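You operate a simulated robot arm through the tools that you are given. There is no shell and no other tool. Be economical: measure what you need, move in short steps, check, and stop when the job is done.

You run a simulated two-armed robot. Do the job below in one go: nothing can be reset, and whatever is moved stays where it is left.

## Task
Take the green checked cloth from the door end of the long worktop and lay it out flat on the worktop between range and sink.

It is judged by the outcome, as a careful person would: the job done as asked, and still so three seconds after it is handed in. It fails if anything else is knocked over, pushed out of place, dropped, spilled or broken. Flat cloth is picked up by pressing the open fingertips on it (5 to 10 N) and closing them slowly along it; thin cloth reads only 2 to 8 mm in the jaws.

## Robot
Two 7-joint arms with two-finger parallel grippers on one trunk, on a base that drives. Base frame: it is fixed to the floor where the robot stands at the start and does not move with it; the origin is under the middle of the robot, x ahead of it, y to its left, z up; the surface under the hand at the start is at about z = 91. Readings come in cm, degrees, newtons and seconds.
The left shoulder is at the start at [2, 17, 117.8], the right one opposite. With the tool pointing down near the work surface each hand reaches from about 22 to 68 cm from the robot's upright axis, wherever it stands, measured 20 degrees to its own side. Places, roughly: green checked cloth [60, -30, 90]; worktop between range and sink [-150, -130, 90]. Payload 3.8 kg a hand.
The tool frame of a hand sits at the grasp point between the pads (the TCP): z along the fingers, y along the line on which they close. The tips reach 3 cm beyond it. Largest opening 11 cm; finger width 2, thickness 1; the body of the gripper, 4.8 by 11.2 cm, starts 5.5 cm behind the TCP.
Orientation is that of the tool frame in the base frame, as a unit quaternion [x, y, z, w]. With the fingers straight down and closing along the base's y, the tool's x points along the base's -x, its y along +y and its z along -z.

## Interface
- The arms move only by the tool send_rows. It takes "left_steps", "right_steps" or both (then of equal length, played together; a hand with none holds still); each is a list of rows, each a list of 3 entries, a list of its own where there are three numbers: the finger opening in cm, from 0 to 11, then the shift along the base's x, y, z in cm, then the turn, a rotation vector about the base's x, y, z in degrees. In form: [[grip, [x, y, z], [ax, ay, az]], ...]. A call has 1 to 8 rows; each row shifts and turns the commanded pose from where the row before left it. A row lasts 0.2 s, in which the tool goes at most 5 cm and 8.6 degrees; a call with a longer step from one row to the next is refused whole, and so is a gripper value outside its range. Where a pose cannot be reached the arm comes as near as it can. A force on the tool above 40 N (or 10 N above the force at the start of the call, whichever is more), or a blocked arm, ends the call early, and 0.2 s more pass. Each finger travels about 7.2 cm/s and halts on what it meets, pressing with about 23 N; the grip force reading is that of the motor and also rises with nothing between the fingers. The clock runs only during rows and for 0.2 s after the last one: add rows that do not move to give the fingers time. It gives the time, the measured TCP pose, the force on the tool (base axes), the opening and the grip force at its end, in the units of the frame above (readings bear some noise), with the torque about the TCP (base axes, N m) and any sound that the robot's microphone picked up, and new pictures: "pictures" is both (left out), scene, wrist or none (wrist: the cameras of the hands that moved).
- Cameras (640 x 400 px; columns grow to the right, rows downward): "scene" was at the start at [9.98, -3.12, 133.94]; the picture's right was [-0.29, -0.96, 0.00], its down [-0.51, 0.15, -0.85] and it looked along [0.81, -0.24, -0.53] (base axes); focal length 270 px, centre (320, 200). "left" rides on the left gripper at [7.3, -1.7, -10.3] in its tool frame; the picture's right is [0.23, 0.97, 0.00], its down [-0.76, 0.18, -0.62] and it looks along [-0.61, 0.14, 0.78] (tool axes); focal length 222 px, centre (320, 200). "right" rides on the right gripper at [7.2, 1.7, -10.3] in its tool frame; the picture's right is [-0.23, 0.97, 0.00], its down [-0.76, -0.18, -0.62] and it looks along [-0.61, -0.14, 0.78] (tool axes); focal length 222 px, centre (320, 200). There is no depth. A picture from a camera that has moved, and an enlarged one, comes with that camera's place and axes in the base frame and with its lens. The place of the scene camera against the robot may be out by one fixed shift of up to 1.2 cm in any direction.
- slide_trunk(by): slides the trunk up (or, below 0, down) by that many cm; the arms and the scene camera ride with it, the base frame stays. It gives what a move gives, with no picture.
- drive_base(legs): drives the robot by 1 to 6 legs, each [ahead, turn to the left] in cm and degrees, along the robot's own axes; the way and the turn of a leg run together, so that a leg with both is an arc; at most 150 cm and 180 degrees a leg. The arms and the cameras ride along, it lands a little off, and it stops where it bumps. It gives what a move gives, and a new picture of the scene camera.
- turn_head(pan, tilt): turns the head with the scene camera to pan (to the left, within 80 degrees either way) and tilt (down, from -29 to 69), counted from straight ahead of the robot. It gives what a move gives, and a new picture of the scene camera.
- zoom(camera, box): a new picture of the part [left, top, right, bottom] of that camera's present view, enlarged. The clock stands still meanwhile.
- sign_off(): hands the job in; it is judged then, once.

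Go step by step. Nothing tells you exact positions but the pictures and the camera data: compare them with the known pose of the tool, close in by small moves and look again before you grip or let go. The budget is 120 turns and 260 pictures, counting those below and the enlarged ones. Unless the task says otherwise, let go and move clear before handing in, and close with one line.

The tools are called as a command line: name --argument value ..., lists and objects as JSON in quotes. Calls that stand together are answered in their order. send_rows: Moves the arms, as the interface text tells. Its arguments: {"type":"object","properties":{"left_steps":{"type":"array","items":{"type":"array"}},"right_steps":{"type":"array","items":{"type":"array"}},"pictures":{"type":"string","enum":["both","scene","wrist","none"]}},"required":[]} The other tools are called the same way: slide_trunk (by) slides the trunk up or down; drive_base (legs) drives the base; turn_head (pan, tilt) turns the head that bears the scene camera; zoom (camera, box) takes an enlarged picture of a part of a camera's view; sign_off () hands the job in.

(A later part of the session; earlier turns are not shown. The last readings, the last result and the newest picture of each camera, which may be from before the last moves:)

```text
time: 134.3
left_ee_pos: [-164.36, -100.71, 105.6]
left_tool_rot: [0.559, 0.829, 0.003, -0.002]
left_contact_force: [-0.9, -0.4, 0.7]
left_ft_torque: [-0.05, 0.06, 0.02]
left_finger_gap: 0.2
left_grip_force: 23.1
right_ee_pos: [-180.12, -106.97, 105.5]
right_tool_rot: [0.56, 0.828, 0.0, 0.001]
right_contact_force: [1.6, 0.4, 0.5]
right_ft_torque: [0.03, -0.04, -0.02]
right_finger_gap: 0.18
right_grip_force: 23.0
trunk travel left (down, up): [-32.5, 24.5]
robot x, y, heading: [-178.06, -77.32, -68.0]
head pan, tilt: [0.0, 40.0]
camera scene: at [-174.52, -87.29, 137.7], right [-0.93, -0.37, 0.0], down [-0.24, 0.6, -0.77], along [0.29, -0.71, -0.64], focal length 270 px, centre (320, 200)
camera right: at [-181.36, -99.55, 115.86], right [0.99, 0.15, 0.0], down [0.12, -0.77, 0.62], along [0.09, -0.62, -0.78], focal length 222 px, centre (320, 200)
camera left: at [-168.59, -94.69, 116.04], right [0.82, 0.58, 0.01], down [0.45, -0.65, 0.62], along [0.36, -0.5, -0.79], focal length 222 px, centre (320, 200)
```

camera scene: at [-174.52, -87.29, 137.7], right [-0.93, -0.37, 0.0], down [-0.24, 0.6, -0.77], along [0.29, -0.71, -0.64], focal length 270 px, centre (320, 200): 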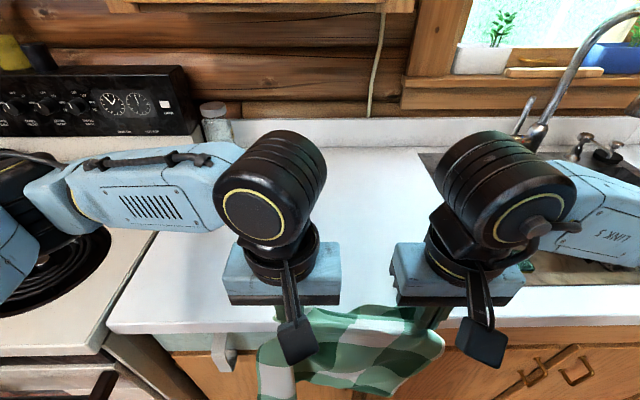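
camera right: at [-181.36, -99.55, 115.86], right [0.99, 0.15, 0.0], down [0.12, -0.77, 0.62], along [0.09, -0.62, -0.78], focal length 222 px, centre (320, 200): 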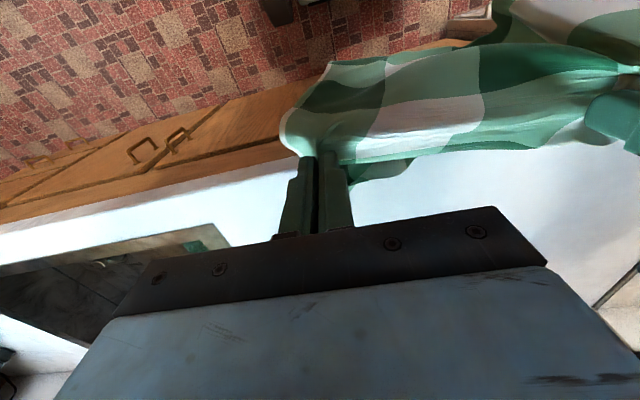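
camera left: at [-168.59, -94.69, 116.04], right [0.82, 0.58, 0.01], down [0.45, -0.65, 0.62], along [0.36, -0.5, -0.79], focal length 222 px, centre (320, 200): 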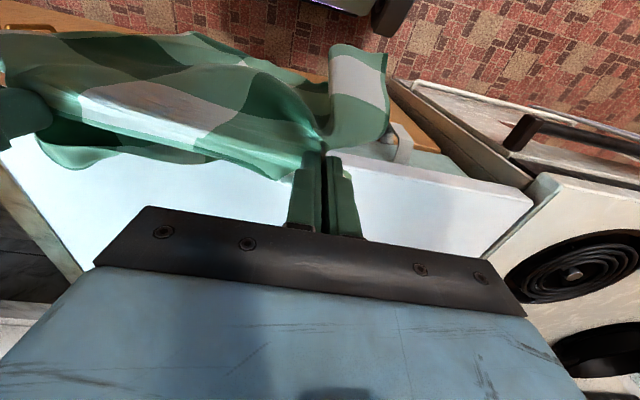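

Now forward over the surface to place the far margin, keeping height.

send_rows --left_steps '[[0, [1.06, -2.64, 0], [0, 0, 0]], [0, [1.06, -2.64, 0], [0, 0, 0]], [0, [1.06, -2.64, 0], [0, 0, 0]], [0, [1.06, -2.64, 0], [0, 0, 0]], [0, [1.06, -2.64, 0], [0, 0, 0]], [0, [1.06, -2.64, 0], [0, 0, 0]], [0, [0, 0, -0.5], [0, 0, 0]], [0, [0, 0, 0], [0, 0, 0]]]' --right_steps '[[0, [1.06, -2.64, 0], [0, 0, 0]], [0, [1.06, -2.64, 0], [0, 0, 0]], [0, [1.06, -2.64, 0], [0, 0, 0]], [0, [1.06, -2.64, 0], [0, 0, 0]], [0, [1.06, -2.64, 0], [0, 0, 0]], [0, [1.06, -2.64, 0], [0, 0, 0]], [0, [0, 0, -0.5], [0, 0, 0]], [0, [0, 0, 0], [0, 0, 0]]]' --pictures "none"

send_rows --left_steps '[[0, [-0.19, 0.46, -1], [0, 0, 0]], [0, [-0.37, 0.93, -1.2], [0, 0, 0]], [0, [-0.45, 1.11, -1.2], [0, 0, 0]], [0, [-0.45, 1.11, -1.2], [0, 0, 0]], [0, [-0.45, 1.11, -1.2], [0, 0, 0]], [0, [-0.45, 1.11, -1.2], [0, 0, 0]], [0, [0, 0, 0], [0, 0, 0]]]' --right_steps '[[0, [-0.19, 0.46, -1], [0, 0, 0]], [0, [-0.37, 0.93, -1.2], [0, 0, 0]], [0, [-0.45, 1.11, -1.2], [0, 0, 0]], [0, [-0.45, 1.11, -1.2], [0, 0, 0]], [0, [-0.45, 1.11, -1.2], [0, 0, 0]], [0, [-0.45, 1.11, -1.2], [0, 0, 0]], [0, [0, 0, 0], [0, 0, 0]]]' --pictures "both"

```text
time: 136.1
left_ee_pos: [-158.08, -116.52, 104.93]
left_tool_rot: [0.56, 0.829, 0.005, -0.002]
left_contact_force: [-1.9, -0.8, 0.0]
left_ft_torque: [-0.05, 0.05, -0.01]
left_finger_gap: 0.2
left_grip_force: 23.3
right_ee_pos: [-173.66, -123.0, 104.98]
right_tool_rot: [0.561, 0.827, 0.001, 0.0]
right_contact_force: [1.4, 1.6, -0.2]
right_ft_torque: [0.02, -0.03, 0.0]
right_finger_gap: 0.16
right_grip_force: 23.0
trunk travel left (down, up): [-32.5, 24.5]
robot x, y, heading: [-177.82, -77.05, -68.2]
head pan, tilt: [0.0, 40.0]
```

```text
time: 137.7
left_ee_pos: [-160.24, -110.62, 97.87]
left_tool_rot: [0.559, 0.829, 0.005, -0.003]
left_contact_force: [-1.1, -1.4, 0.2]
left_ft_torque: [-0.03, 0.05, -0.05]
left_finger_gap: 0.18
left_grip_force: 23.4
right_ee_pos: [-176.05, -117.05, 98.06]
right_tool_rot: [0.562, 0.827, 0.0, 0.0]
right_contact_force: [3.2, -0.1, -0.2]
right_ft_torque: [0.01, -0.07, -0.03]
right_finger_gap: 0.16
right_grip_force: 23.0
trunk travel left (down, up): [-32.5, 24.5]
robot x, y, heading: [-177.43, -76.9, -68.0]
head pan, tilt: [0.0, 40.0]
camera scene: at [-174.51, -87.31, 137.69], right [-0.93, -0.37, 0.0], down [-0.24, 0.6, -0.77], along [0.29, -0.71, -0.64], focal length 270 px, centre (320, 200)
camera right: at [-177.31, -109.63, 108.37], right [0.99, 0.15, 0.0], down [0.12, -0.77, 0.62], along [0.09, -0.62, -0.78], focal length 222 px, centre (320, 200)
camera left: at [-164.6, -104.64, 108.47], right [0.82, 0.58, 0.01], down [0.45, -0.65, 0.62], along [0.36, -0.5, -0.79], focal length 222 px, centre (320, 200)
```

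scene: 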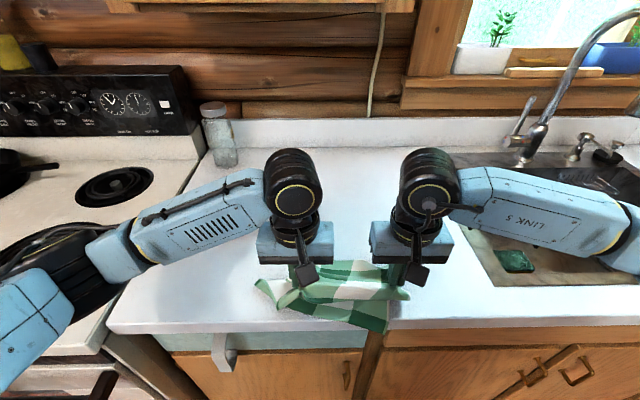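
right: 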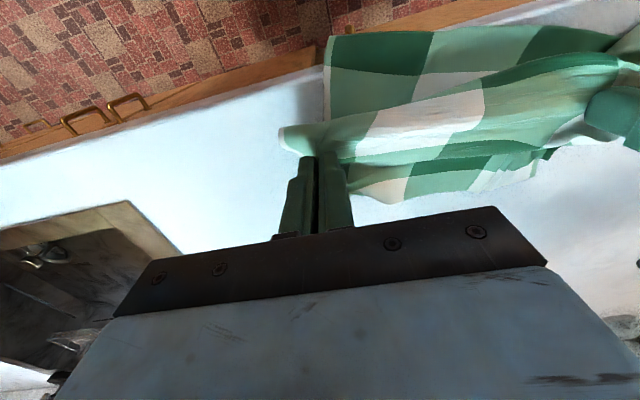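
left: 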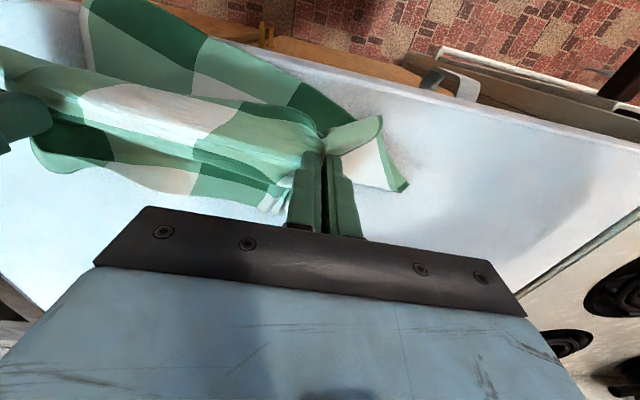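

The far margin is laying out flat on the far side. Finish lowering to the surface.

send_rows --left_steps '[[0, [-0.37, 0.93, -1.2], [0, 0, 0]], [0, [-0.37, 0.93, -1.2], [0, 0, 0]], [0, [-0.2, 0.5, -1.1], [0, 0, 0]], [0, [0, 0, 0], [0, 0, 0]]]' --right_steps '[[0, [-0.37, 0.93, -1.2], [0, 0, 0]], [0, [-0.37, 0.93, -1.2], [0, 0, 0]], [0, [-0.2, 0.5, -1.2], [0, 0, 0]], [0, [0, 0, 0], [0, 0, 0]]]' --pictures "both"

```text
time: 138.7
left_ee_pos: [-161.28, -108.32, 94.48]
left_tool_rot: [0.559, 0.829, 0.004, -0.002]
left_contact_force: [-1.5, -0.7, 0.8]
left_ft_torque: [-0.02, 0.06, -0.01]
left_finger_gap: 0.21
left_grip_force: 22.9
right_ee_pos: [-176.93, -114.78, 94.39]
right_tool_rot: [0.561, 0.828, 0.001, 0.0]
right_contact_force: [2.2, 1.4, -0.1]
right_ft_torque: [0.06, -0.03, -0.01]
right_finger_gap: 0.18
right_grip_force: 23.2
trunk travel left (down, up): [-32.5, 24.5]
robot x, y, heading: [-177.71, -76.77, -68.2]
head pan, tilt: [0.0, 40.0]
camera scene: at [-174.52, -87.3, 137.69], right [-0.93, -0.37, 0.0], down [-0.24, 0.6, -0.77], along [0.29, -0.71, -0.64], focal length 270 px, centre (320, 200)
camera right: at [-178.23, -107.27, 104.77], right [0.99, 0.15, 0.0], down [0.12, -0.77, 0.62], along [0.09, -0.62, -0.78], focal length 222 px, centre (320, 200)
camera left: at [-165.51, -102.29, 104.99], right [0.82, 0.58, 0.01], down [0.45, -0.65, 0.62], along [0.36, -0.5, -0.79], focal length 222 px, centre (320, 200)
```

scene: 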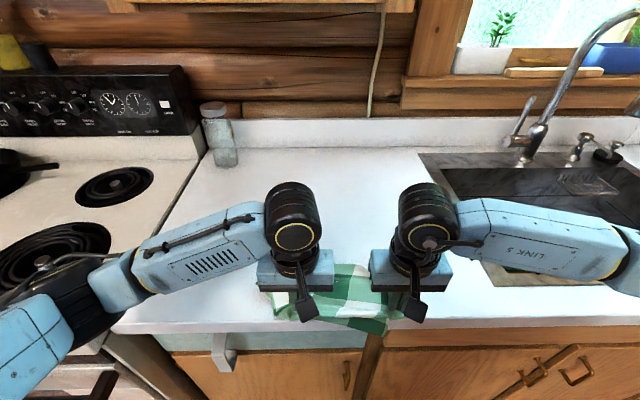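
right: 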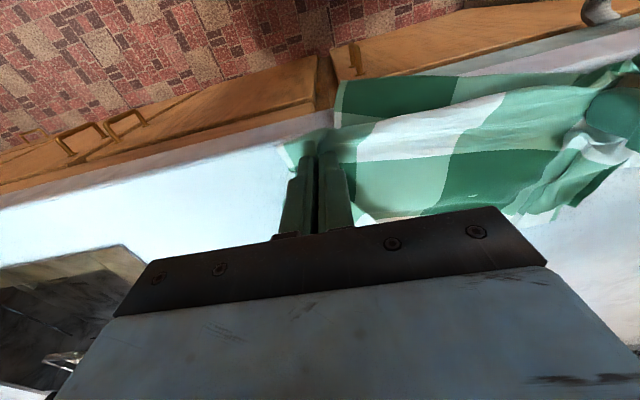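
left: 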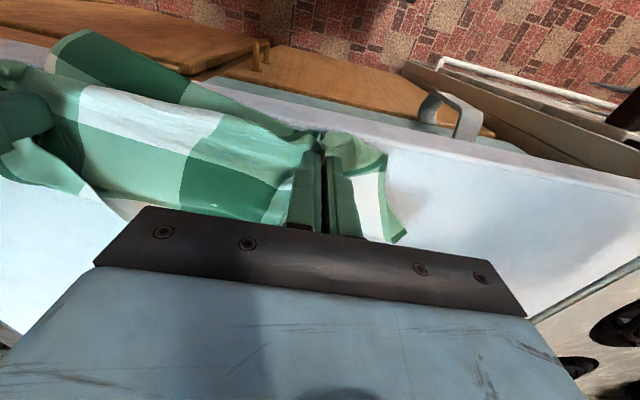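

Now, with the left still holding, the right hand opens, lifts and moves to the far right corner.

send_rows --right_steps '[[1, [0, 0, 0], [0, 0, 0]], [2.5, [0, 0, 0], [0, 0, 0]], [3.6, [0, 0, 0.5], [0, 0, 0]], [3.6, [0, 0, 3], [0, 0, 0]], [3.6, [0.37, -0.93, 4], [0, 0, 0]], [3.6, [1.12, -2.78, 0], [0, 0, 0]], [3.6, [1.12, -2.78, 0], [0, 0, 0]], [3.6, [0, 0, 0], [0, 0, 0]]]' --pictures "both"

```text
time: 140.5
left_ee_pos: [-161.33, -108.24, 94.43]
left_tool_rot: [0.559, 0.829, 0.005, -0.002]
left_contact_force: [-0.8, -0.1, 1.0]
left_ft_torque: [0.01, 0.0, 0.02]
left_finger_gap: 0.2
left_grip_force: 22.9
right_ee_pos: [-174.4, -121.2, 101.94]
right_tool_rot: [0.561, 0.828, 0.001, 0.001]
right_contact_force: [0.3, -0.3, 0.5]
right_ft_torque: [0.0, -0.01, -0.02]
right_finger_gap: 3.59
right_grip_force: 0.1
trunk travel left (down, up): [-32.5, 24.5]
robot x, y, heading: [-177.51, -76.86, -68.2]
head pan, tilt: [0.0, 40.0]
camera scene: at [-174.54, -87.28, 137.69], right [-0.93, -0.37, 0.0], down [-0.24, 0.6, -0.77], along [0.29, -0.71, -0.64], focal length 270 px, centre (320, 200)
camera right: at [-175.59, -113.82, 112.29], right [0.99, 0.15, 0.0], down [0.12, -0.77, 0.62], along [0.09, -0.62, -0.78], focal length 222 px, centre (320, 200)
```

scene: 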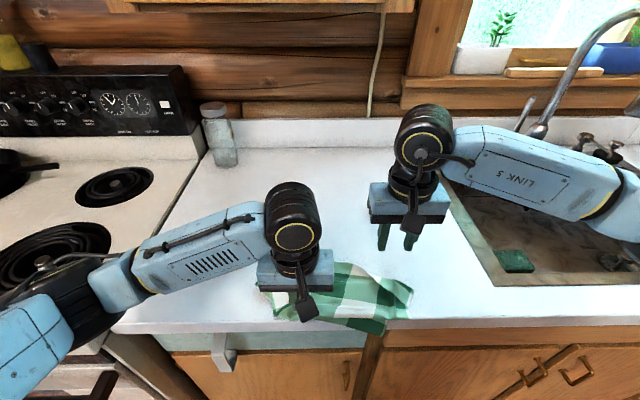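
right: 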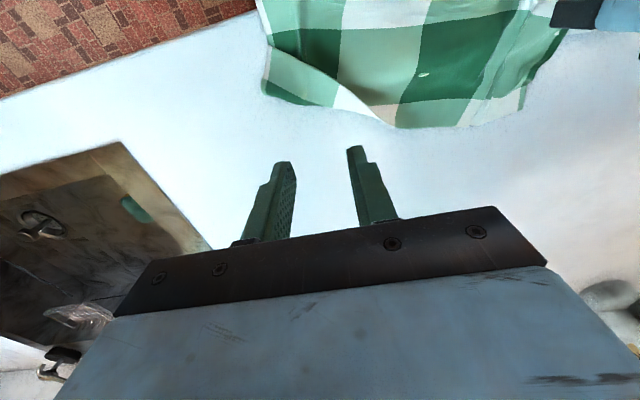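

The far edge lies clear on the right side. Move the right hand onto the far right corner, about 1 cm inside the edge.

send_rows --right_steps '[[3.6, [-0.8, 0.75, -1], [0, 0, 0]], [3.6, [-0.8, 0.75, -2], [0, 0, 0]], [3.6, [-0.82, 0.76, -2], [0, 0, 0]], [3.6, [0, 0, -1.5], [0, 0, 0]], [3.6, [0, 0, 0], [0, 0, 0]]]' --pictures "wrist"

```text
time: 141.7
left_ee_pos: [-161.28, -108.34, 94.36]
left_tool_rot: [0.559, 0.829, 0.004, -0.002]
left_contact_force: [0.2, 0.7, 0.1]
left_ft_torque: [0.01, 0.01, -0.04]
left_finger_gap: 0.22
left_grip_force: 23.3
right_ee_pos: [-176.82, -118.88, 95.29]
right_tool_rot: [0.56, 0.828, 0.0, 0.001]
right_contact_force: [-0.8, -0.9, -0.6]
right_ft_torque: [0.03, -0.02, -0.01]
right_finger_gap: 3.61
right_grip_force: 0.0
trunk travel left (down, up): [-32.5, 24.5]
robot x, y, heading: [-177.7, -76.51, -68.0]
head pan, tilt: [0.0, 40.0]
camera right: at [-178.05, -111.52, 105.7], right [0.99, 0.15, 0.0], down [0.12, -0.77, 0.62], along [0.09, -0.62, -0.78], focal length 222 px, centre (320, 200)
```

right: 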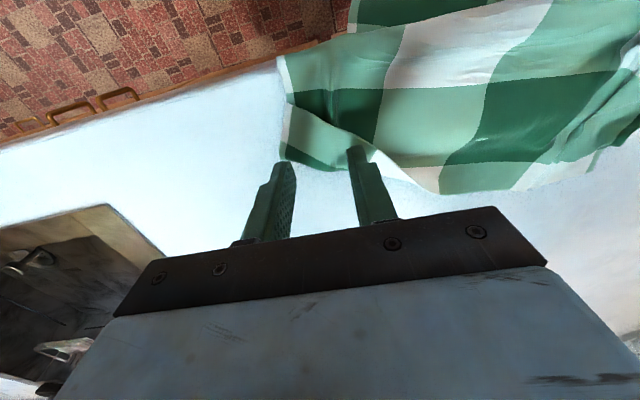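

send_rows --right_steps '[[3.6, [-0.28, 1.5, 0], [0, 0, 0]], [3.6, [0, 0, -0.8], [0, 0, 0]], [3.6, [0, 0, -0.35], [0, 0, 0]], [3.6, [0, 0, -0.05], [0, 0, 0]], [3.6, [0, 0, 0], [0, 0, 0]]]' --pictures "wrist"

```text
time: 142.9
left_ee_pos: [-161.22, -108.31, 94.43]
left_tool_rot: [0.559, 0.829, 0.005, -0.002]
left_contact_force: [-0.1, -0.6, 1.1]
left_ft_torque: [-0.02, 0.0, 0.0]
left_finger_gap: 0.21
left_grip_force: 23.3
right_ee_pos: [-177.11, -117.51, 94.33]
right_tool_rot: [0.561, 0.828, 0.0, 0.0]
right_contact_force: [-0.1, -0.4, 4.6]
right_ft_torque: [-0.04, -0.12, 0.0]
right_finger_gap: 3.58
right_grip_force: 0.0
trunk travel left (down, up): [-32.5, 24.5]
robot x, y, heading: [-178.05, -77.03, -68.1]
head pan, tilt: [0.0, 40.0]
camera right: at [-178.34, -110.03, 104.59], right [0.99, 0.15, 0.0], down [0.12, -0.77, 0.62], along [0.1, -0.62, -0.78], focal length 222 px, centre (320, 200)
```

right: 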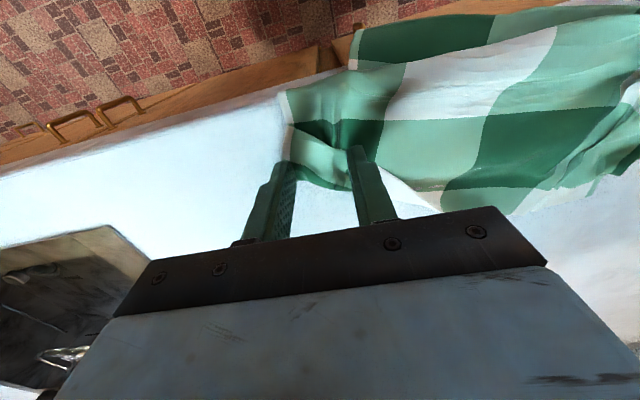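

On the corner, about 1 cm inside. Close slowly.

send_rows --right_steps '[[3.2, [0, 0, -0.05], [0, 0, 0]], [2.7, [0, 0, 0], [0, 0, 0]], [2.2, [0, 0, 0], [0, 0, 0]], [1.6, [0, 0, 0], [0, 0, 0]], [1, [0, 0, 0], [0, 0, 0]], [0.5, [0, 0, 0], [0, 0, 0]], [0, [0, 0, 0], [0, 0, 0]], [0, [0, 0, 0], [0, 0, 0]]]' --pictures "wrist"

```text
time: 144.7
left_ee_pos: [-161.43, -108.23, 94.53]
left_tool_rot: [0.56, 0.829, 0.004, -0.003]
left_contact_force: [-0.9, -1.3, 1.6]
left_ft_torque: [-0.01, 0.08, -0.01]
left_finger_gap: 0.2
left_grip_force: 22.8
right_ee_pos: [-177.11, -117.45, 94.22]
right_tool_rot: [0.561, 0.828, 0.0, 0.0]
right_contact_force: [2.9, 1.2, 12.6]
right_ft_torque: [0.0, -0.13, 0.0]
right_finger_gap: 0.21
right_grip_force: 23.0
trunk travel left (down, up): [-32.5, 24.5]
robot x, y, heading: [-177.73, -76.59, -68.2]
head pan, tilt: [0.0, 40.0]
camera right: at [-178.32, -109.98, 104.57], right [0.99, 0.15, 0.0], down [0.12, -0.77, 0.62], along [0.1, -0.62, -0.78], focal length 222 px, centre (320, 200)
```

right: 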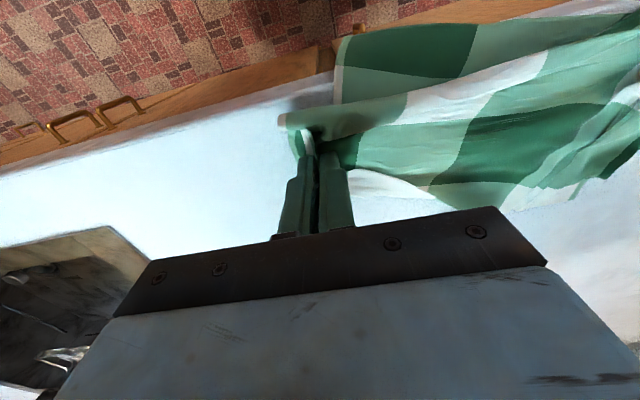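

Right hand holds the far corner. Now the left hand: open, lift, and look from above the far left corner.

send_rows --left_steps '[[1, [0, 0, 0], [0, 0, 0]], [2.5, [0, 0, 0], [0, 0, 0]], [3.6, [0, 0, 0.5], [0, 0, 0]], [3.6, [0, 0, 3], [0, 0, 0]], [3.6, [0.5, 0.2, 4], [0, 0, 0]], [3.6, [2.4, -1.3, 0], [0, 0, 0]], [3.6, [2.4, -1.3, 0], [0, 0, 0]], [3.6, [1.2, -0.6, 0], [0, 0, 0]]]' --pictures "both"

```text
time: 146.5
left_ee_pos: [-154.86, -111.28, 102.07]
left_tool_rot: [0.559, 0.829, 0.003, -0.003]
left_contact_force: [0.2, -0.3, 0.0]
left_ft_torque: [0.0, 0.01, 0.0]
left_finger_gap: 3.59
left_grip_force: 0.0
right_ee_pos: [-177.0, -117.42, 94.31]
right_tool_rot: [0.561, 0.828, 0.0, 0.001]
right_contact_force: [2.0, -0.7, 15.3]
right_ft_torque: [-0.07, -0.1, -0.02]
right_finger_gap: 0.24
right_grip_force: 22.9
trunk travel left (down, up): [-32.5, 24.5]
robot x, y, heading: [-177.99, -76.92, -68.0]
head pan, tilt: [0.0, 40.0]
camera scene: at [-174.51, -87.2, 137.7], right [-0.93, -0.37, 0.0], down [-0.24, 0.6, -0.77], along [0.29, -0.71, -0.64], focal length 270 px, centre (320, 200)
camera left: at [-159.01, -105.28, 112.6], right [0.82, 0.57, 0.01], down [0.45, -0.65, 0.62], along [0.36, -0.5, -0.79], focal length 222 px, centre (320, 200)
```

scene: 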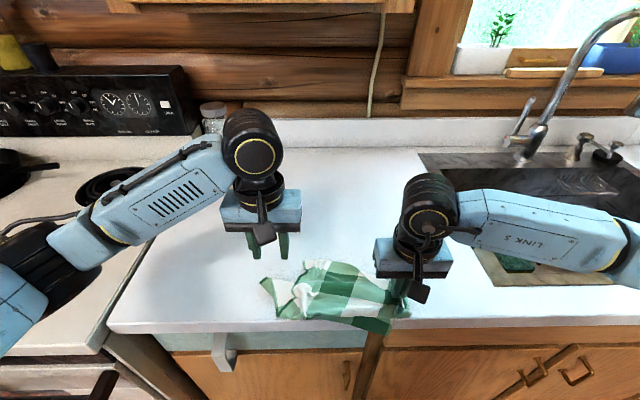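
left: 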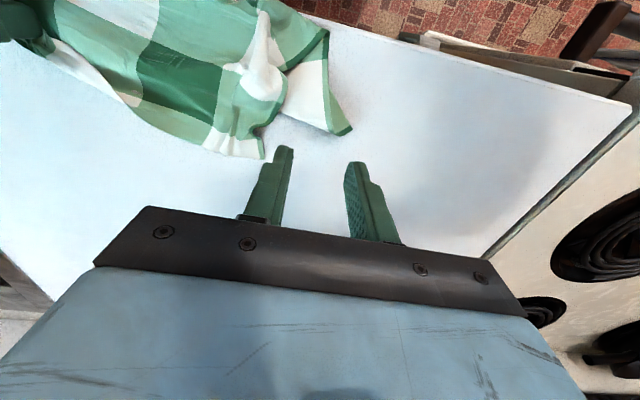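

zoom --camera "left" --box '[160, 0, 400, 170]'

zoom --camera "scene" --box '[230, 240, 430, 360]'

```text
2.35 times, centred on (280, 85) of left
camera zoom: at [-159.01, -105.28, 112.6], right [0.82, 0.57, 0.01], down [0.45, -0.65, 0.62], along [0.36, -0.5, -0.79], focal length 523 px, centre (414, 471)
```

zoom: 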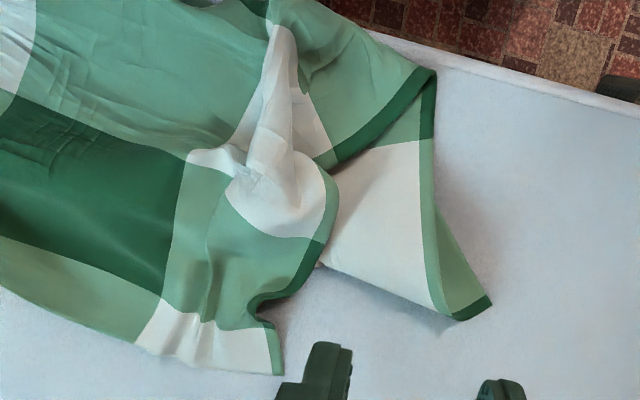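

```text
3.20 times, centred on (330, 300) of scene
camera zoom: at [-174.51, -87.2, 137.7], right [-0.93, -0.37, 0.0], down [-0.24, 0.6, -0.77], along [0.29, -0.71, -0.64], focal length 865 px, centre (288, -120)
```

zoom: 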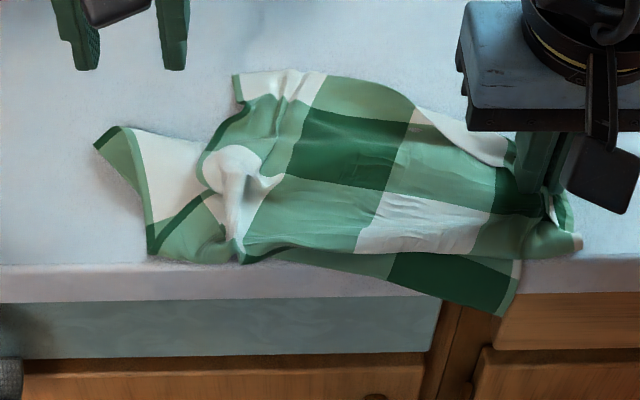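

The true far-left corner is the one with the white check, about 5 cm ahead and 5 cm right of the left hand (the other flap is the near-left corner). Move the left hand over it.

send_rows --left_steps '[[3.6, [-1.9, -2.16, -0.5], [0, 0, 0]], [3.6, [-1.9, -2.16, -1], [0, 0, 0]], [3.6, [-1.88, -2.17, -1.5], [0, 0, 0]], [3.6, [0, 0, -2], [0, 0, 0]], [3.6, [0, 0, -1], [0, 0, 0]], [3.6, [0, 0, 0], [0, 0, 0]]]' --pictures "wrist"

```text
time: 147.9
left_ee_pos: [-160.47, -117.64, 95.95]
left_tool_rot: [0.558, 0.83, 0.004, -0.002]
left_contact_force: [0.7, 0.8, -0.3]
left_ft_torque: [0.01, 0.0, -0.02]
left_finger_gap: 3.59
left_grip_force: 0.2
right_ee_pos: [-177.19, -117.41, 94.26]
right_tool_rot: [0.56, 0.829, -0.001, 0.001]
right_contact_force: [1.4, -1.2, 15.4]
right_ft_torque: [-0.05, -0.13, -0.02]
right_finger_gap: 0.25
right_grip_force: 22.4
trunk travel left (down, up): [-32.5, 24.5]
robot x, y, heading: [-177.46, -76.81, -68.2]
head pan, tilt: [0.0, 40.0]
camera left: at [-164.69, -111.66, 106.51], right [0.82, 0.58, 0.01], down [0.45, -0.65, 0.62], along [0.36, -0.5, -0.79], focal length 222 px, centre (320, 200)
```

left: 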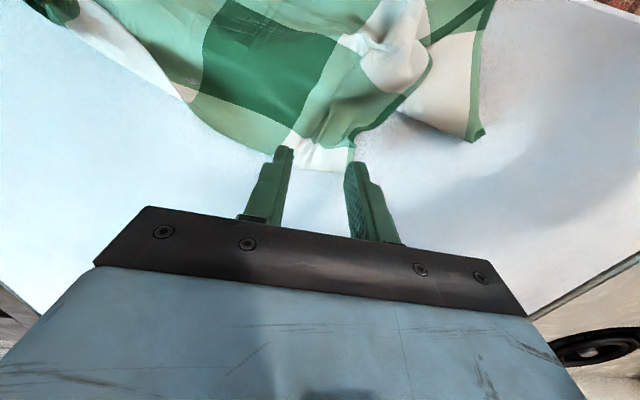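

send_rows --left_steps '[[3.6, [-0.67, 0.59, 0], [0, 0, 0]], [3.6, [0, 0, -1.2], [0, 0, 0]], [3.6, [0, 0, -0.5], [0, 0, 0]], [3.6, [0, 0, -0.15], [0, 0, 0]], [3.6, [0, 0, 0], [0, 0, 0]]]' --pictures "wrist"

```text
time: 149.1
left_ee_pos: [-161.18, -117.18, 94.22]
left_tool_rot: [0.559, 0.829, 0.003, -0.002]
left_contact_force: [-0.7, 0.7, 0.2]
left_ft_torque: [-0.01, 0.0, 0.0]
left_finger_gap: 3.6
left_grip_force: 0.0
right_ee_pos: [-177.1, -117.41, 94.23]
right_tool_rot: [0.561, 0.828, 0.0, 0.001]
right_contact_force: [1.9, -0.9, 17.1]
right_ft_torque: [-0.09, -0.1, -0.06]
right_finger_gap: 0.24
right_grip_force: 23.1
trunk travel left (down, up): [-32.5, 24.5]
robot x, y, heading: [-177.59, -76.71, -68.2]
head pan, tilt: [0.0, 40.0]
camera left: at [-165.41, -111.11, 104.71], right [0.82, 0.58, 0.01], down [0.45, -0.65, 0.62], along [0.36, -0.5, -0.79], focal length 222 px, centre (320, 200)
```

left: 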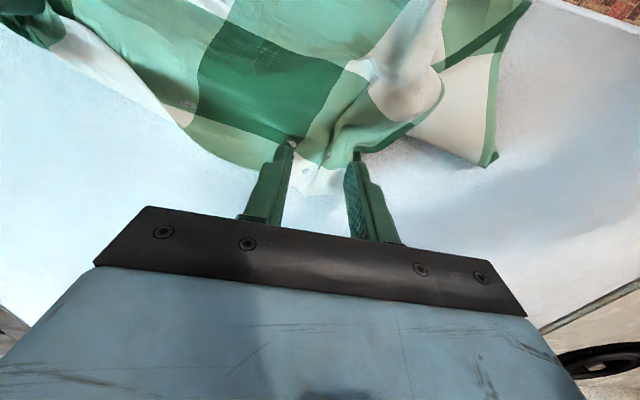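

send_rows --left_steps '[[3.4, [0, 0, -0.2], [0, 0, 0]], [2.8, [0, 0, 0], [0, 0, 0]], [2.2, [0, 0, 0], [0, 0, 0]], [1.6, [0, 0, 0], [0, 0, 0]], [1, [0, 0, 0], [0, 0, 0]], [0.5, [0, 0, 0], [0, 0, 0]], [0, [0, 0, 0], [0, 0, 0]], [0, [0, 0, 0], [0, 0, 0]]]' --pictures "wrist"

```text
time: 150.9
left_ee_pos: [-161.32, -117.13, 94.16]
left_tool_rot: [0.559, 0.829, 0.002, -0.002]
left_contact_force: [-2.2, -0.8, 28.3]
left_ft_torque: [-0.05, -0.01, -0.08]
left_finger_gap: 0.28
left_grip_force: 23.0
right_ee_pos: [-177.15, -117.34, 94.21]
right_tool_rot: [0.561, 0.828, 0.0, 0.002]
right_contact_force: [3.9, -1.2, 8.5]
right_ft_torque: [-0.1, -0.18, 0.04]
right_finger_gap: 0.24
right_grip_force: 22.9
trunk travel left (down, up): [-32.5, 24.5]
robot x, y, heading: [-177.84, -76.6, -68.2]
head pan, tilt: [0.0, 40.0]
camera left: at [-165.46, -111.06, 104.64], right [0.82, 0.57, 0.0], down [0.45, -0.64, 0.62], along [0.36, -0.51, -0.78], focal length 222 px, centre (320, 200)
```

left: 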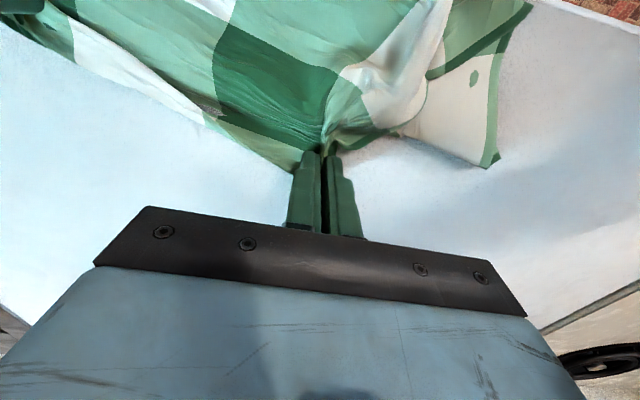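

Both hands now hold the far corners right at the edge. Lift and bring back so it hangs over the front edge again.

send_rows --left_steps '[[0, [0, 0, 1], [0, 0, 0]], [0, [0, 0, 4], [0, 0, 0]], [0, [0, 0, 4], [0, 0, 0]], [0, [-0.85, 2.14, 4], [0, 0, 0]], [0, [-0.85, 2.14, 4], [0, 0, 0]], [0, [-0.85, 2.14, 4], [0, 0, 0]], [0, [-0.85, 2.14, 4], [0, 0, 0]], [0, [-0.85, 2.14, 3], [0, 0, 0]]]' --right_steps '[[0, [0, 0, 1], [0, 0, 0]], [0, [0, 0, 4], [0, 0, 0]], [0, [0, 0, 4], [0, 0, 0]], [0, [-0.44, 1.1, 4], [0, 0, 0]], [0, [-0.44, 1.1, 4], [0, 0, 0]], [0, [-0.44, 1.1, 4], [0, 0, 0]], [0, [-0.44, 1.1, 4], [0, 0, 0]], [0, [-0.44, 1.1, 3], [0, 0, 0]]]' --pictures "both"

```text
time: 152.7
left_ee_pos: [-165.45, -106.35, 122.19]
left_tool_rot: [0.559, 0.829, 0.004, -0.003]
left_contact_force: [-0.2, 0.4, -0.6]
left_ft_torque: [-0.02, -0.01, 0.0]
left_finger_gap: 0.26
left_grip_force: 22.9
right_ee_pos: [-179.34, -111.9, 122.2]
right_tool_rot: [0.561, 0.828, 0.001, 0.0]
right_contact_force: [0.9, 0.9, -0.1]
right_ft_torque: [0.0, -0.03, 0.03]
right_finger_gap: 0.25
right_grip_force: 23.4
trunk travel left (down, up): [-32.5, 24.5]
robot x, y, heading: [-177.69, -77.18, -67.9]
head pan, tilt: [0.0, 40.0]
camera scene: at [-174.55, -87.19, 137.7], right [-0.93, -0.37, 0.0], down [-0.24, 0.6, -0.77], along [0.29, -0.71, -0.64], focal length 270 px, centre (320, 200)
camera right: at [-180.63, -104.41, 132.58], right [0.99, 0.15, 0.0], down [0.12, -0.77, 0.62], along [0.09, -0.62, -0.78], focal length 222 px, centre (320, 200)
camera left: at [-169.72, -100.28, 132.61], right [0.82, 0.58, 0.01], down [0.45, -0.65, 0.62], along [0.36, -0.5, -0.79], focal length 222 px, centre (320, 200)
```

scene: 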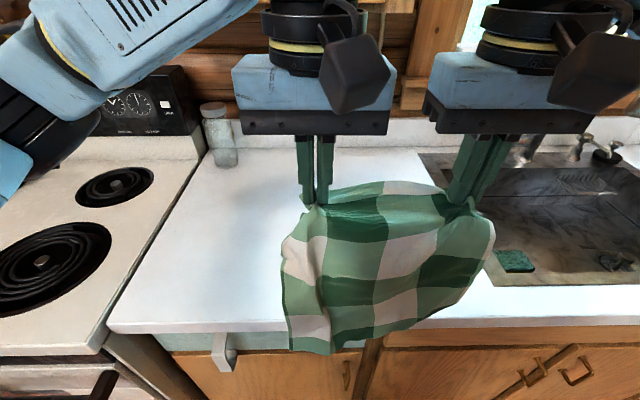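
right: 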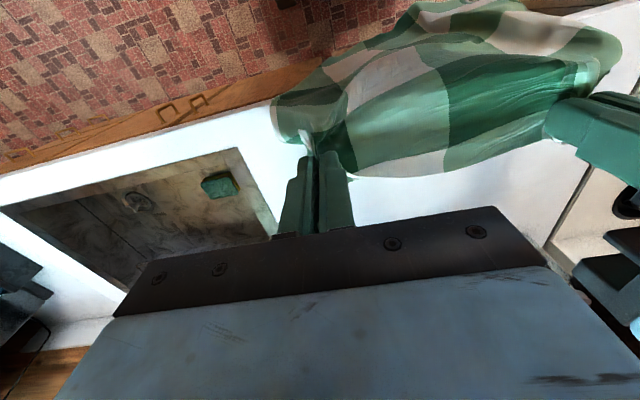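
left: 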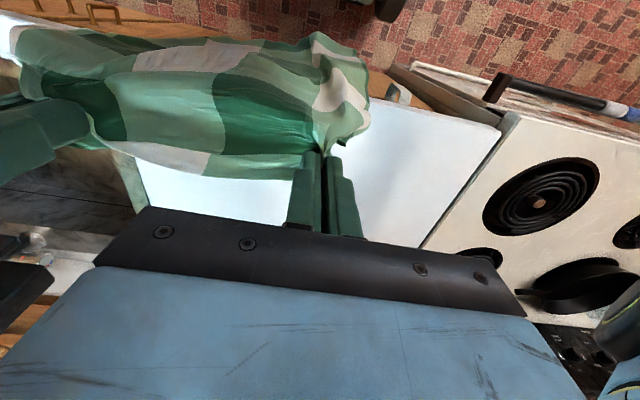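

The whole cloth hangs properly from its far edge. Move back and left a bit, lower so the hem hangs below the worktop.

send_rows --left_steps '[[0, [1.61, 3.35, 0], [0, 0, 0]], [0, [1.61, 3.35, 0], [0, 0, 0]], [0, [0, 0, 0], [0, 0, 0]], [0, [0, 0, -4], [0, 0, 0]], [0, [0, 0, -4], [0, 0, 0]], [0, [0, 0, -3], [0, 0, 0]], [0, [0, 0, 0], [0, 0, 0]], [0, [0, 0, 0], [0, 0, 0]]]' --right_steps '[[0, [1.15, 3.17, 0], [0, 0, 0]], [0, [1.15, 3.17, 0], [0, 0, 0]], [0, [0, 0, 0], [0, 0, 0]], [0, [0, 0, -4], [0, 0, 0]], [0, [0, 0, -4], [0, 0, 0]], [0, [0, 0, -3], [0, 0, 0]], [0, [0, 0, 0], [0, 0, 0]], [0, [0, 0, 0], [0, 0, 0]]]' --pictures "scene"

```text
time: 154.5
left_ee_pos: [-162.11, -99.96, 110.97]
left_tool_rot: [0.559, 0.829, 0.003, -0.002]
left_contact_force: [-6.5, -3.7, 0.1]
left_ft_torque: [-0.12, 0.19, 0.04]
left_finger_gap: 0.26
left_grip_force: 23.6
right_ee_pos: [-176.98, -105.66, 111.19]
right_tool_rot: [0.561, 0.828, 0.0, 0.001]
right_contact_force: [5.9, 3.4, -0.7]
right_ft_torque: [0.16, -0.19, 0.11]
right_finger_gap: 0.23
right_grip_force: 22.6
trunk travel left (down, up): [-32.5, 24.5]
robot x, y, heading: [-178.19, -76.81, -68.1]
head pan, tilt: [0.0, 40.0]
camera scene: at [-174.51, -87.3, 137.69], right [-0.93, -0.37, 0.0], down [-0.24, 0.6, -0.77], along [0.29, -0.71, -0.64], focal length 270 px, centre (320, 200)
```

scene: 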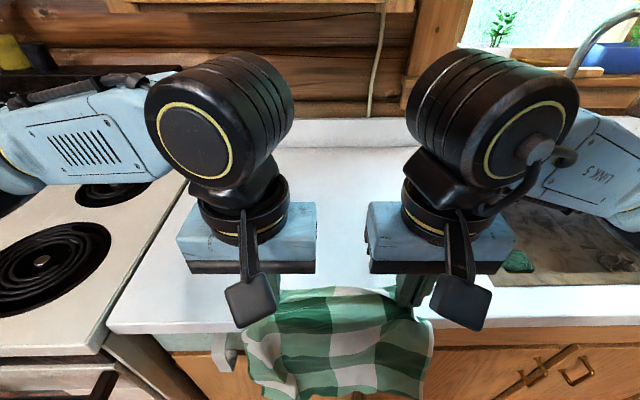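

The cloth is taut between the hands with its hem below the worktop. Draw it on, shifting a touch right to clear the drawer handle.

send_rows --left_steps '[[0, [0.01, -2.69, -0.5], [0, 0, 0]], [0, [0.01, -2.69, -0.5], [0, 0, 0]], [0, [0.93, -2.32, -1], [0, 0, 0]], [0, [0.93, -2.32, -1], [0, 0, 0]], [0, [0.93, -2.32, -1.5], [0, 0, 0]], [0, [0.93, -2.32, -1.5], [-6.49, -2.63, 0]], [0, [0.93, -2.32, -1.5], [-6.49, -2.63, 0]], [0, [0.93, -2.32, -1.5], [-6.49, -2.63, 0]]]' --right_steps '[[0, [0.01, -2.69, -0.5], [0, 0, 0]], [0, [0.01, -2.69, -0.5], [0, 0, 0]], [0, [0.93, -2.32, -1], [0, 0, 0]], [0, [0.93, -2.32, -1], [0, 0, 0]], [0, [0.93, -2.32, -1.5], [0, 0, 0]], [0, [0.93, -2.32, -1.5], [-6.49, -2.63, 0]], [0, [0.93, -2.32, -1.5], [-6.49, -2.63, 0]], [0, [0.93, -2.32, -1.5], [-6.49, -2.63, 0]]]' --pictures "none"

send_rows --left_steps '[[0, [0.97, -2.41, -1], [0, 0, 0]], [0, [0.97, -2.41, -1], [0, 0, 0]], [0, [0.97, -2.41, -1], [0, 0, 0]], [0, [0.97, -2.41, -1], [0, 0, 0]], [0, [0.97, -2.41, -1], [0, 0, 0]], [0, [0.97, -2.41, -0.5], [0, 0, 0]], [0, [0, 0, 0], [0, 0, 0]]]' --right_steps '[[0, [0.97, -2.41, -1], [0, 0, 0]], [0, [0.97, -2.41, -1], [0, 0, 0]], [0, [0.97, -2.41, -1], [0, 0, 0]], [0, [0.97, -2.41, -1], [0, 0, 0]], [0, [0.97, -2.41, -1], [0, 0, 0]], [0, [0.97, -2.41, -0.5], [0, 0, 0]], [0, [0, 0, 0], [0, 0, 0]]]' --pictures "both"

```text
time: 156.3
left_ee_pos: [-156.65, -119.28, 101.97]
left_tool_rot: [0.55, 0.816, -0.098, 0.15]
left_contact_force: [-5.4, -2.5, 1.1]
left_ft_torque: [-0.11, 0.15, -0.04]
left_finger_gap: 0.24
left_grip_force: 23.2
right_ee_pos: [-171.39, -124.93, 102.12]
right_tool_rot: [0.552, 0.814, -0.101, 0.153]
right_contact_force: [5.0, 2.5, -1.0]
right_ft_torque: [0.07, -0.08, 0.14]
right_finger_gap: 0.25
right_grip_force: 23.1
trunk travel left (down, up): [-32.5, 24.5]
robot x, y, heading: [-177.65, -76.86, -67.9]
head pan, tilt: [0.0, 40.0]
```

```text
time: 157.9
left_ee_pos: [-150.84, -133.43, 96.43]
left_tool_rot: [0.551, 0.815, -0.098, 0.148]
left_contact_force: [-5.2, -2.5, 0.7]
left_ft_torque: [-0.06, 0.18, -0.06]
left_finger_gap: 0.26
left_grip_force: 23.1
right_ee_pos: [-165.38, -139.43, 96.66]
right_tool_rot: [0.551, 0.815, -0.099, 0.152]
right_contact_force: [5.8, 3.0, -0.4]
right_ft_torque: [0.1, -0.11, 0.14]
right_finger_gap: 0.24
right_grip_force: 22.7
trunk travel left (down, up): [-32.5, 24.5]
robot x, y, heading: [-177.65, -77.11, -67.9]
head pan, tilt: [0.0, 40.0]
camera scene: at [-174.53, -87.26, 137.7], right [-0.93, -0.37, 0.0], down [-0.24, 0.6, -0.77], along [0.29, -0.71, -0.64], focal length 270 px, centre (320, 200)
camera right: at [-167.97, -128.95, 103.79], right [0.98, 0.17, 0.09], down [0.01, -0.52, 0.85], along [0.19, -0.84, -0.51], focal length 222 px, centre (320, 200)
camera left: at [-156.24, -124.46, 103.75], right [0.82, 0.56, -0.08], down [0.35, -0.39, 0.85], along [0.45, -0.73, -0.52], focal length 222 px, centre (320, 200)
```

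scene: 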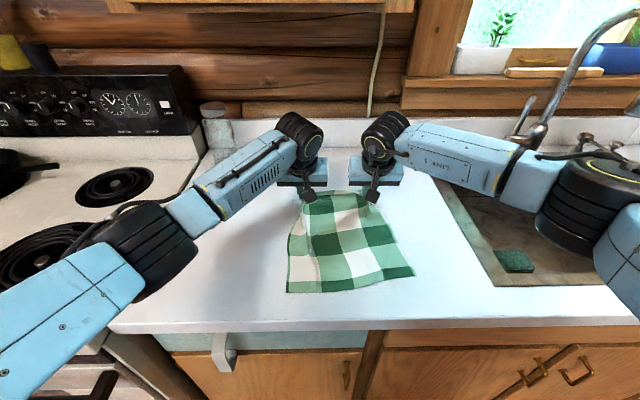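
right: 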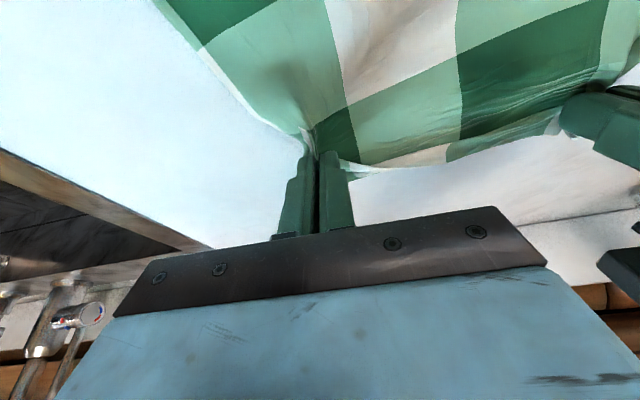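
left: 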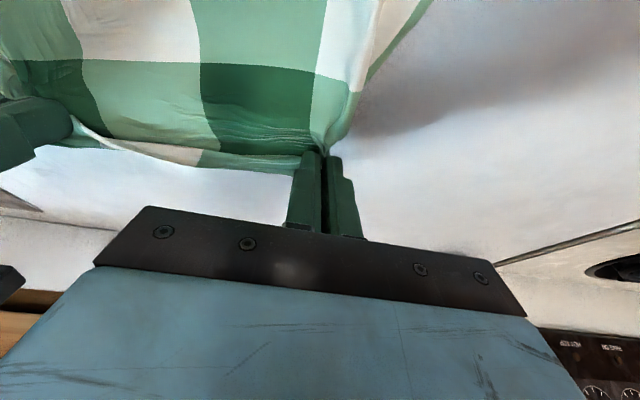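

Excellent — flat body and the far edge now lies outward. Lower to the surface with a slight easing back.

send_rows --left_steps '[[0, [-0.2, 0.37, -1], [0, 0, 0]], [0, [-0.1, 0.25, -0.8], [0, 0, 0]], [0, [0, 0, -0.3], [0, 0, 0]], [0, [0, 0, 0], [0, 0, 0]]]' --right_steps '[[0, [-0.1, 0.37, -1], [0, 0, 0]], [0, [-0.1, 0.25, -0.9], [0, 0, 0]], [0, [0, 0, -0.4], [0, 0, 0]], [0, [0, 0, 0], [0, 0, 0]]]' --pictures "none"

```text
time: 158.9
left_ee_pos: [-151.13, -132.95, 94.43]
left_tool_rot: [0.55, 0.816, -0.098, 0.149]
left_contact_force: [-4.2, -3.1, 2.2]
left_ft_torque: [-0.13, 0.14, -0.04]
left_finger_gap: 0.26
left_grip_force: 23.1
right_ee_pos: [-165.83, -138.76, 94.48]
right_tool_rot: [0.552, 0.814, -0.101, 0.152]
right_contact_force: [4.2, 2.0, 1.6]
right_ft_torque: [0.09, -0.08, 0.15]
right_finger_gap: 0.23
right_grip_force: 23.2
trunk travel left (down, up): [-32.5, 24.5]
robot x, y, heading: [-177.72, -76.94, -68.0]
head pan, tilt: [0.0, 40.0]
```

Touching. Press lightly and open slowly to spread the pinched corners.

send_rows --left_steps '[[0, [0, 0, -0.15], [0, 0, 0]], [0.6, [0, 0, 0], [0, 0, 0]], [1.1, [0, 0, 0], [0, 0, 0]], [1.6, [0, 0, 0], [0, 0, 0]], [2.1, [0, 0, 0], [0, 0, 0]], [2.6, [0, 0, 0], [0, 0, 0]], [3.1, [0, 0, 0], [0, 0, 0]], [3.4, [0, 0, 0], [0, 0, 0]]]' --right_steps '[[0, [0, 0, -0.15], [0, 0, 0]], [0.6, [0, 0, 0], [0, 0, 0]], [1.1, [0, 0, 0], [0, 0, 0]], [1.6, [0, 0, 0], [0, 0, 0]], [2.1, [0, 0, 0], [0, 0, 0]], [2.6, [0, 0, 0], [0, 0, 0]], [3.1, [0, 0, 0], [0, 0, 0]], [3.4, [0, 0, 0], [0, 0, 0]]]' --pictures "wrist"

```text
time: 160.7
left_ee_pos: [-151.19, -132.94, 94.24]
left_tool_rot: [0.549, 0.816, -0.098, 0.149]
left_contact_force: [-0.2, -0.7, 7.0]
left_ft_torque: [-0.06, -0.05, -0.04]
left_finger_gap: 3.37
left_grip_force: 0.2
right_ee_pos: [-165.78, -138.64, 94.28]
right_tool_rot: [0.551, 0.814, -0.101, 0.153]
right_contact_force: [1.2, -0.2, 5.9]
right_ft_torque: [-0.06, 0.09, 0.04]
right_finger_gap: 3.35
right_grip_force: 0.1
trunk travel left (down, up): [-32.5, 24.5]
robot x, y, heading: [-177.93, -76.67, -68.1]
head pan, tilt: [0.0, 40.0]
camera right: at [-168.21, -128.29, 101.35], right [0.98, 0.17, 0.09], down [0.01, -0.52, 0.85], along [0.19, -0.84, -0.51], focal length 222 px, centre (320, 200)
camera left: at [-156.54, -123.82, 101.54], right [0.82, 0.56, -0.08], down [0.35, -0.39, 0.85], along [0.45, -0.73, -0.52], focal length 222 px, centre (320, 200)
```

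right: 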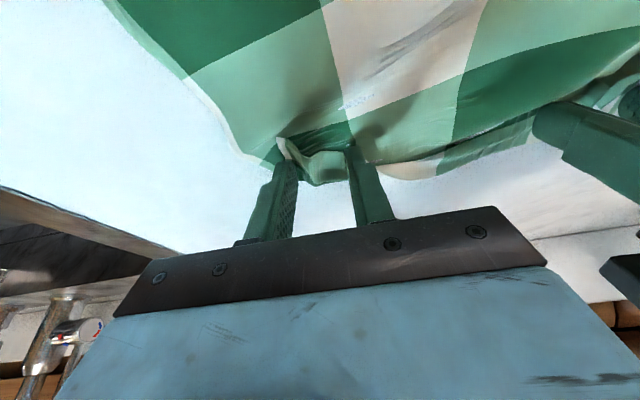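
left: 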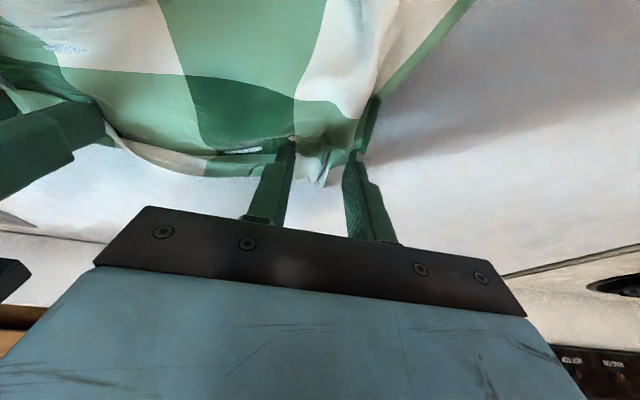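

Nearly flat; now slide the fingertips outward about 1 cm each to take up slack along the far edge, then lift.

send_rows --left_steps '[[3.4, [0.28, 0.11, 0], [0, 0, 0]], [3.4, [0.28, 0.11, 0], [0, 0, 0]], [3.4, [0.28, 0.11, 0], [0, 0, 0]], [3.4, [0.2, 0.08, 0], [0, 0, 0]], [3.4, [0, 0, 0], [0, 0, 0]], [3.4, [0, 0, 1], [0, 0, 0]], [3.4, [0, 0, 3], [0, 0, 0]], [3.4, [-0.37, 0.93, 4], [0, 0, 0]]]' --right_steps '[[3.4, [-0.28, -0.11, 0], [0, 0, 0]], [3.4, [-0.28, -0.11, 0], [0, 0, 0]], [3.4, [-0.28, -0.11, 0], [0, 0, 0]], [3.4, [-0.2, -0.08, 0], [0, 0, 0]], [3.4, [0, 0, 0], [0, 0, 0]], [3.4, [0, 0, 1], [0, 0, 0]], [3.4, [0, 0, 3], [0, 0, 0]], [3.4, [-0.37, 0.93, 4], [0, 0, 0]]]' --pictures "both"

zoom --camera "scene" --box '[260, 170, 440, 310]'

```text
time: 162.5
left_ee_pos: [-150.45, -131.46, 102.34]
left_tool_rot: [0.549, 0.817, -0.097, 0.149]
left_contact_force: [-0.2, -0.1, 0.1]
left_ft_torque: [0.02, 0.01, -0.02]
left_finger_gap: 3.4
left_grip_force: 0.1
right_ee_pos: [-167.15, -138.22, 102.27]
right_tool_rot: [0.552, 0.814, -0.101, 0.151]
right_contact_force: [0.4, 0.1, 0.4]
right_ft_torque: [0.01, 0.02, -0.01]
right_finger_gap: 3.41
right_grip_force: 0.0
trunk travel left (down, up): [-32.5, 24.5]
robot x, y, heading: [-177.97, -76.69, -68.0]
head pan, tilt: [0.0, 40.0]
camera scene: at [-174.57, -87.2, 137.71], right [-0.93, -0.37, 0.0], down [-0.24, 0.6, -0.77], along [0.29, -0.71, -0.64], focal length 270 px, centre (320, 200)
camera right: at [-169.6, -127.73, 109.41], right [0.98, 0.16, 0.08], down [0.01, -0.52, 0.85], along [0.18, -0.84, -0.51], focal length 222 px, centre (320, 200)
camera left: at [-155.94, -122.48, 109.64], right [0.82, 0.56, -0.07], down [0.35, -0.39, 0.85], along [0.45, -0.73, -0.52], focal length 222 px, centre (320, 200)
```

scene: 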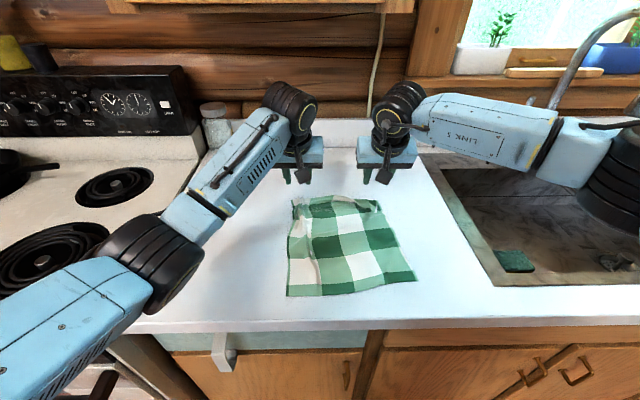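
right: 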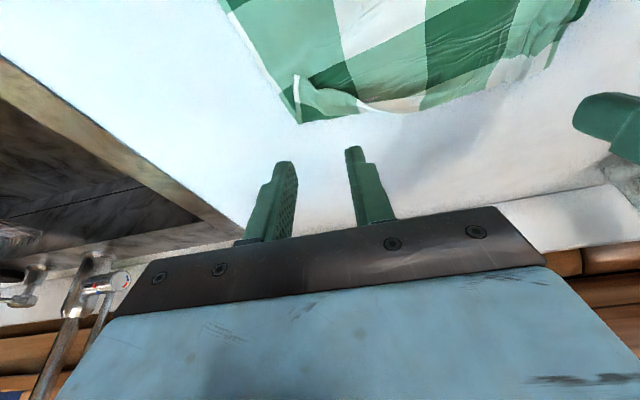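
left: 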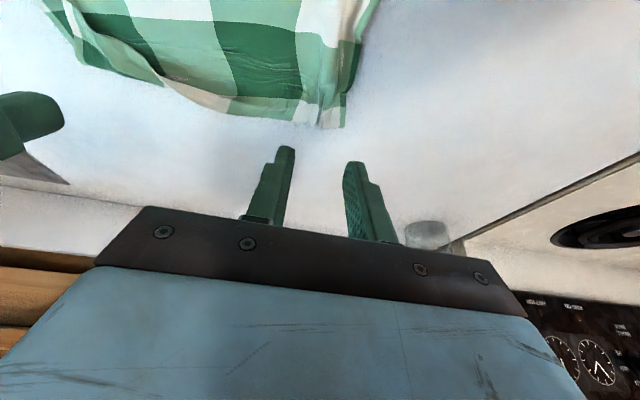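

```text
2.86 times, centred on (350, 240) of scene
camera zoom: at [-174.57, -87.2, 137.71], right [-0.93, -0.37, 0.0], down [-0.24, 0.6, -0.77], along [0.29, -0.71, -0.64], focal length 773 px, centre (234, 86)
```

zoom: 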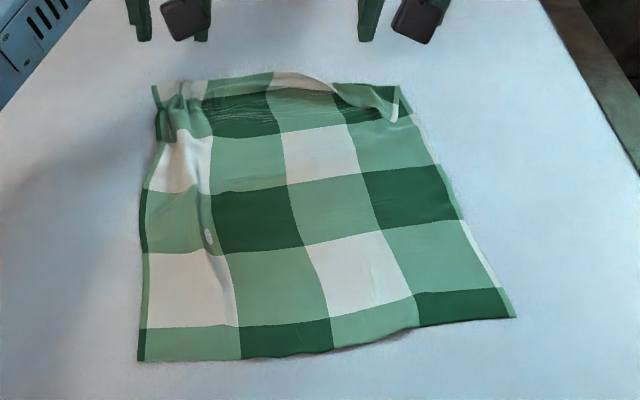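

Very good result. Only small gathers remain along the far edge; let me look closely at them.

zoom --camera "scene" --box '[285, 190, 390, 245]'

zoom --camera "right" --box '[230, 20, 450, 150]'

```text
6.10 times, centred on (338, 218) of scene
camera zoom: at [-174.57, -87.2, 137.71], right [-0.93, -0.37, 0.0], down [-0.24, 0.6, -0.77], along [0.29, -0.71, -0.64], focal length 1648 px, centre (213, 93)
```

zoom: 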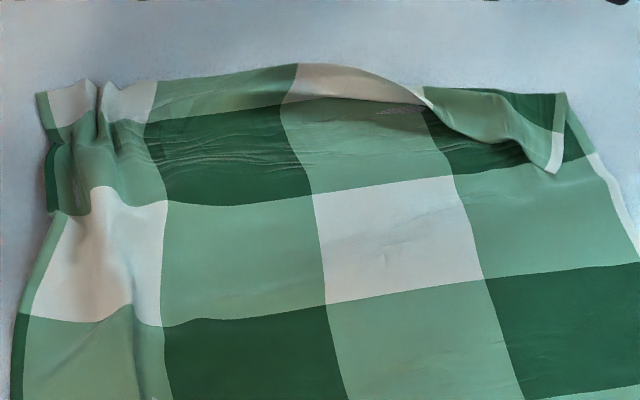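

```text
2.91 times, centred on (340, 85) of right
camera zoom: at [-169.6, -127.73, 109.41], right [0.98, 0.16, 0.08], down [0.01, -0.52, 0.85], along [0.18, -0.84, -0.51], focal length 646 px, centre (262, 534)
```

zoom: 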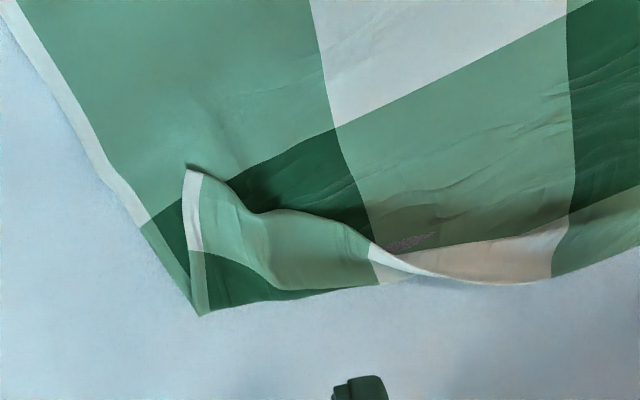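

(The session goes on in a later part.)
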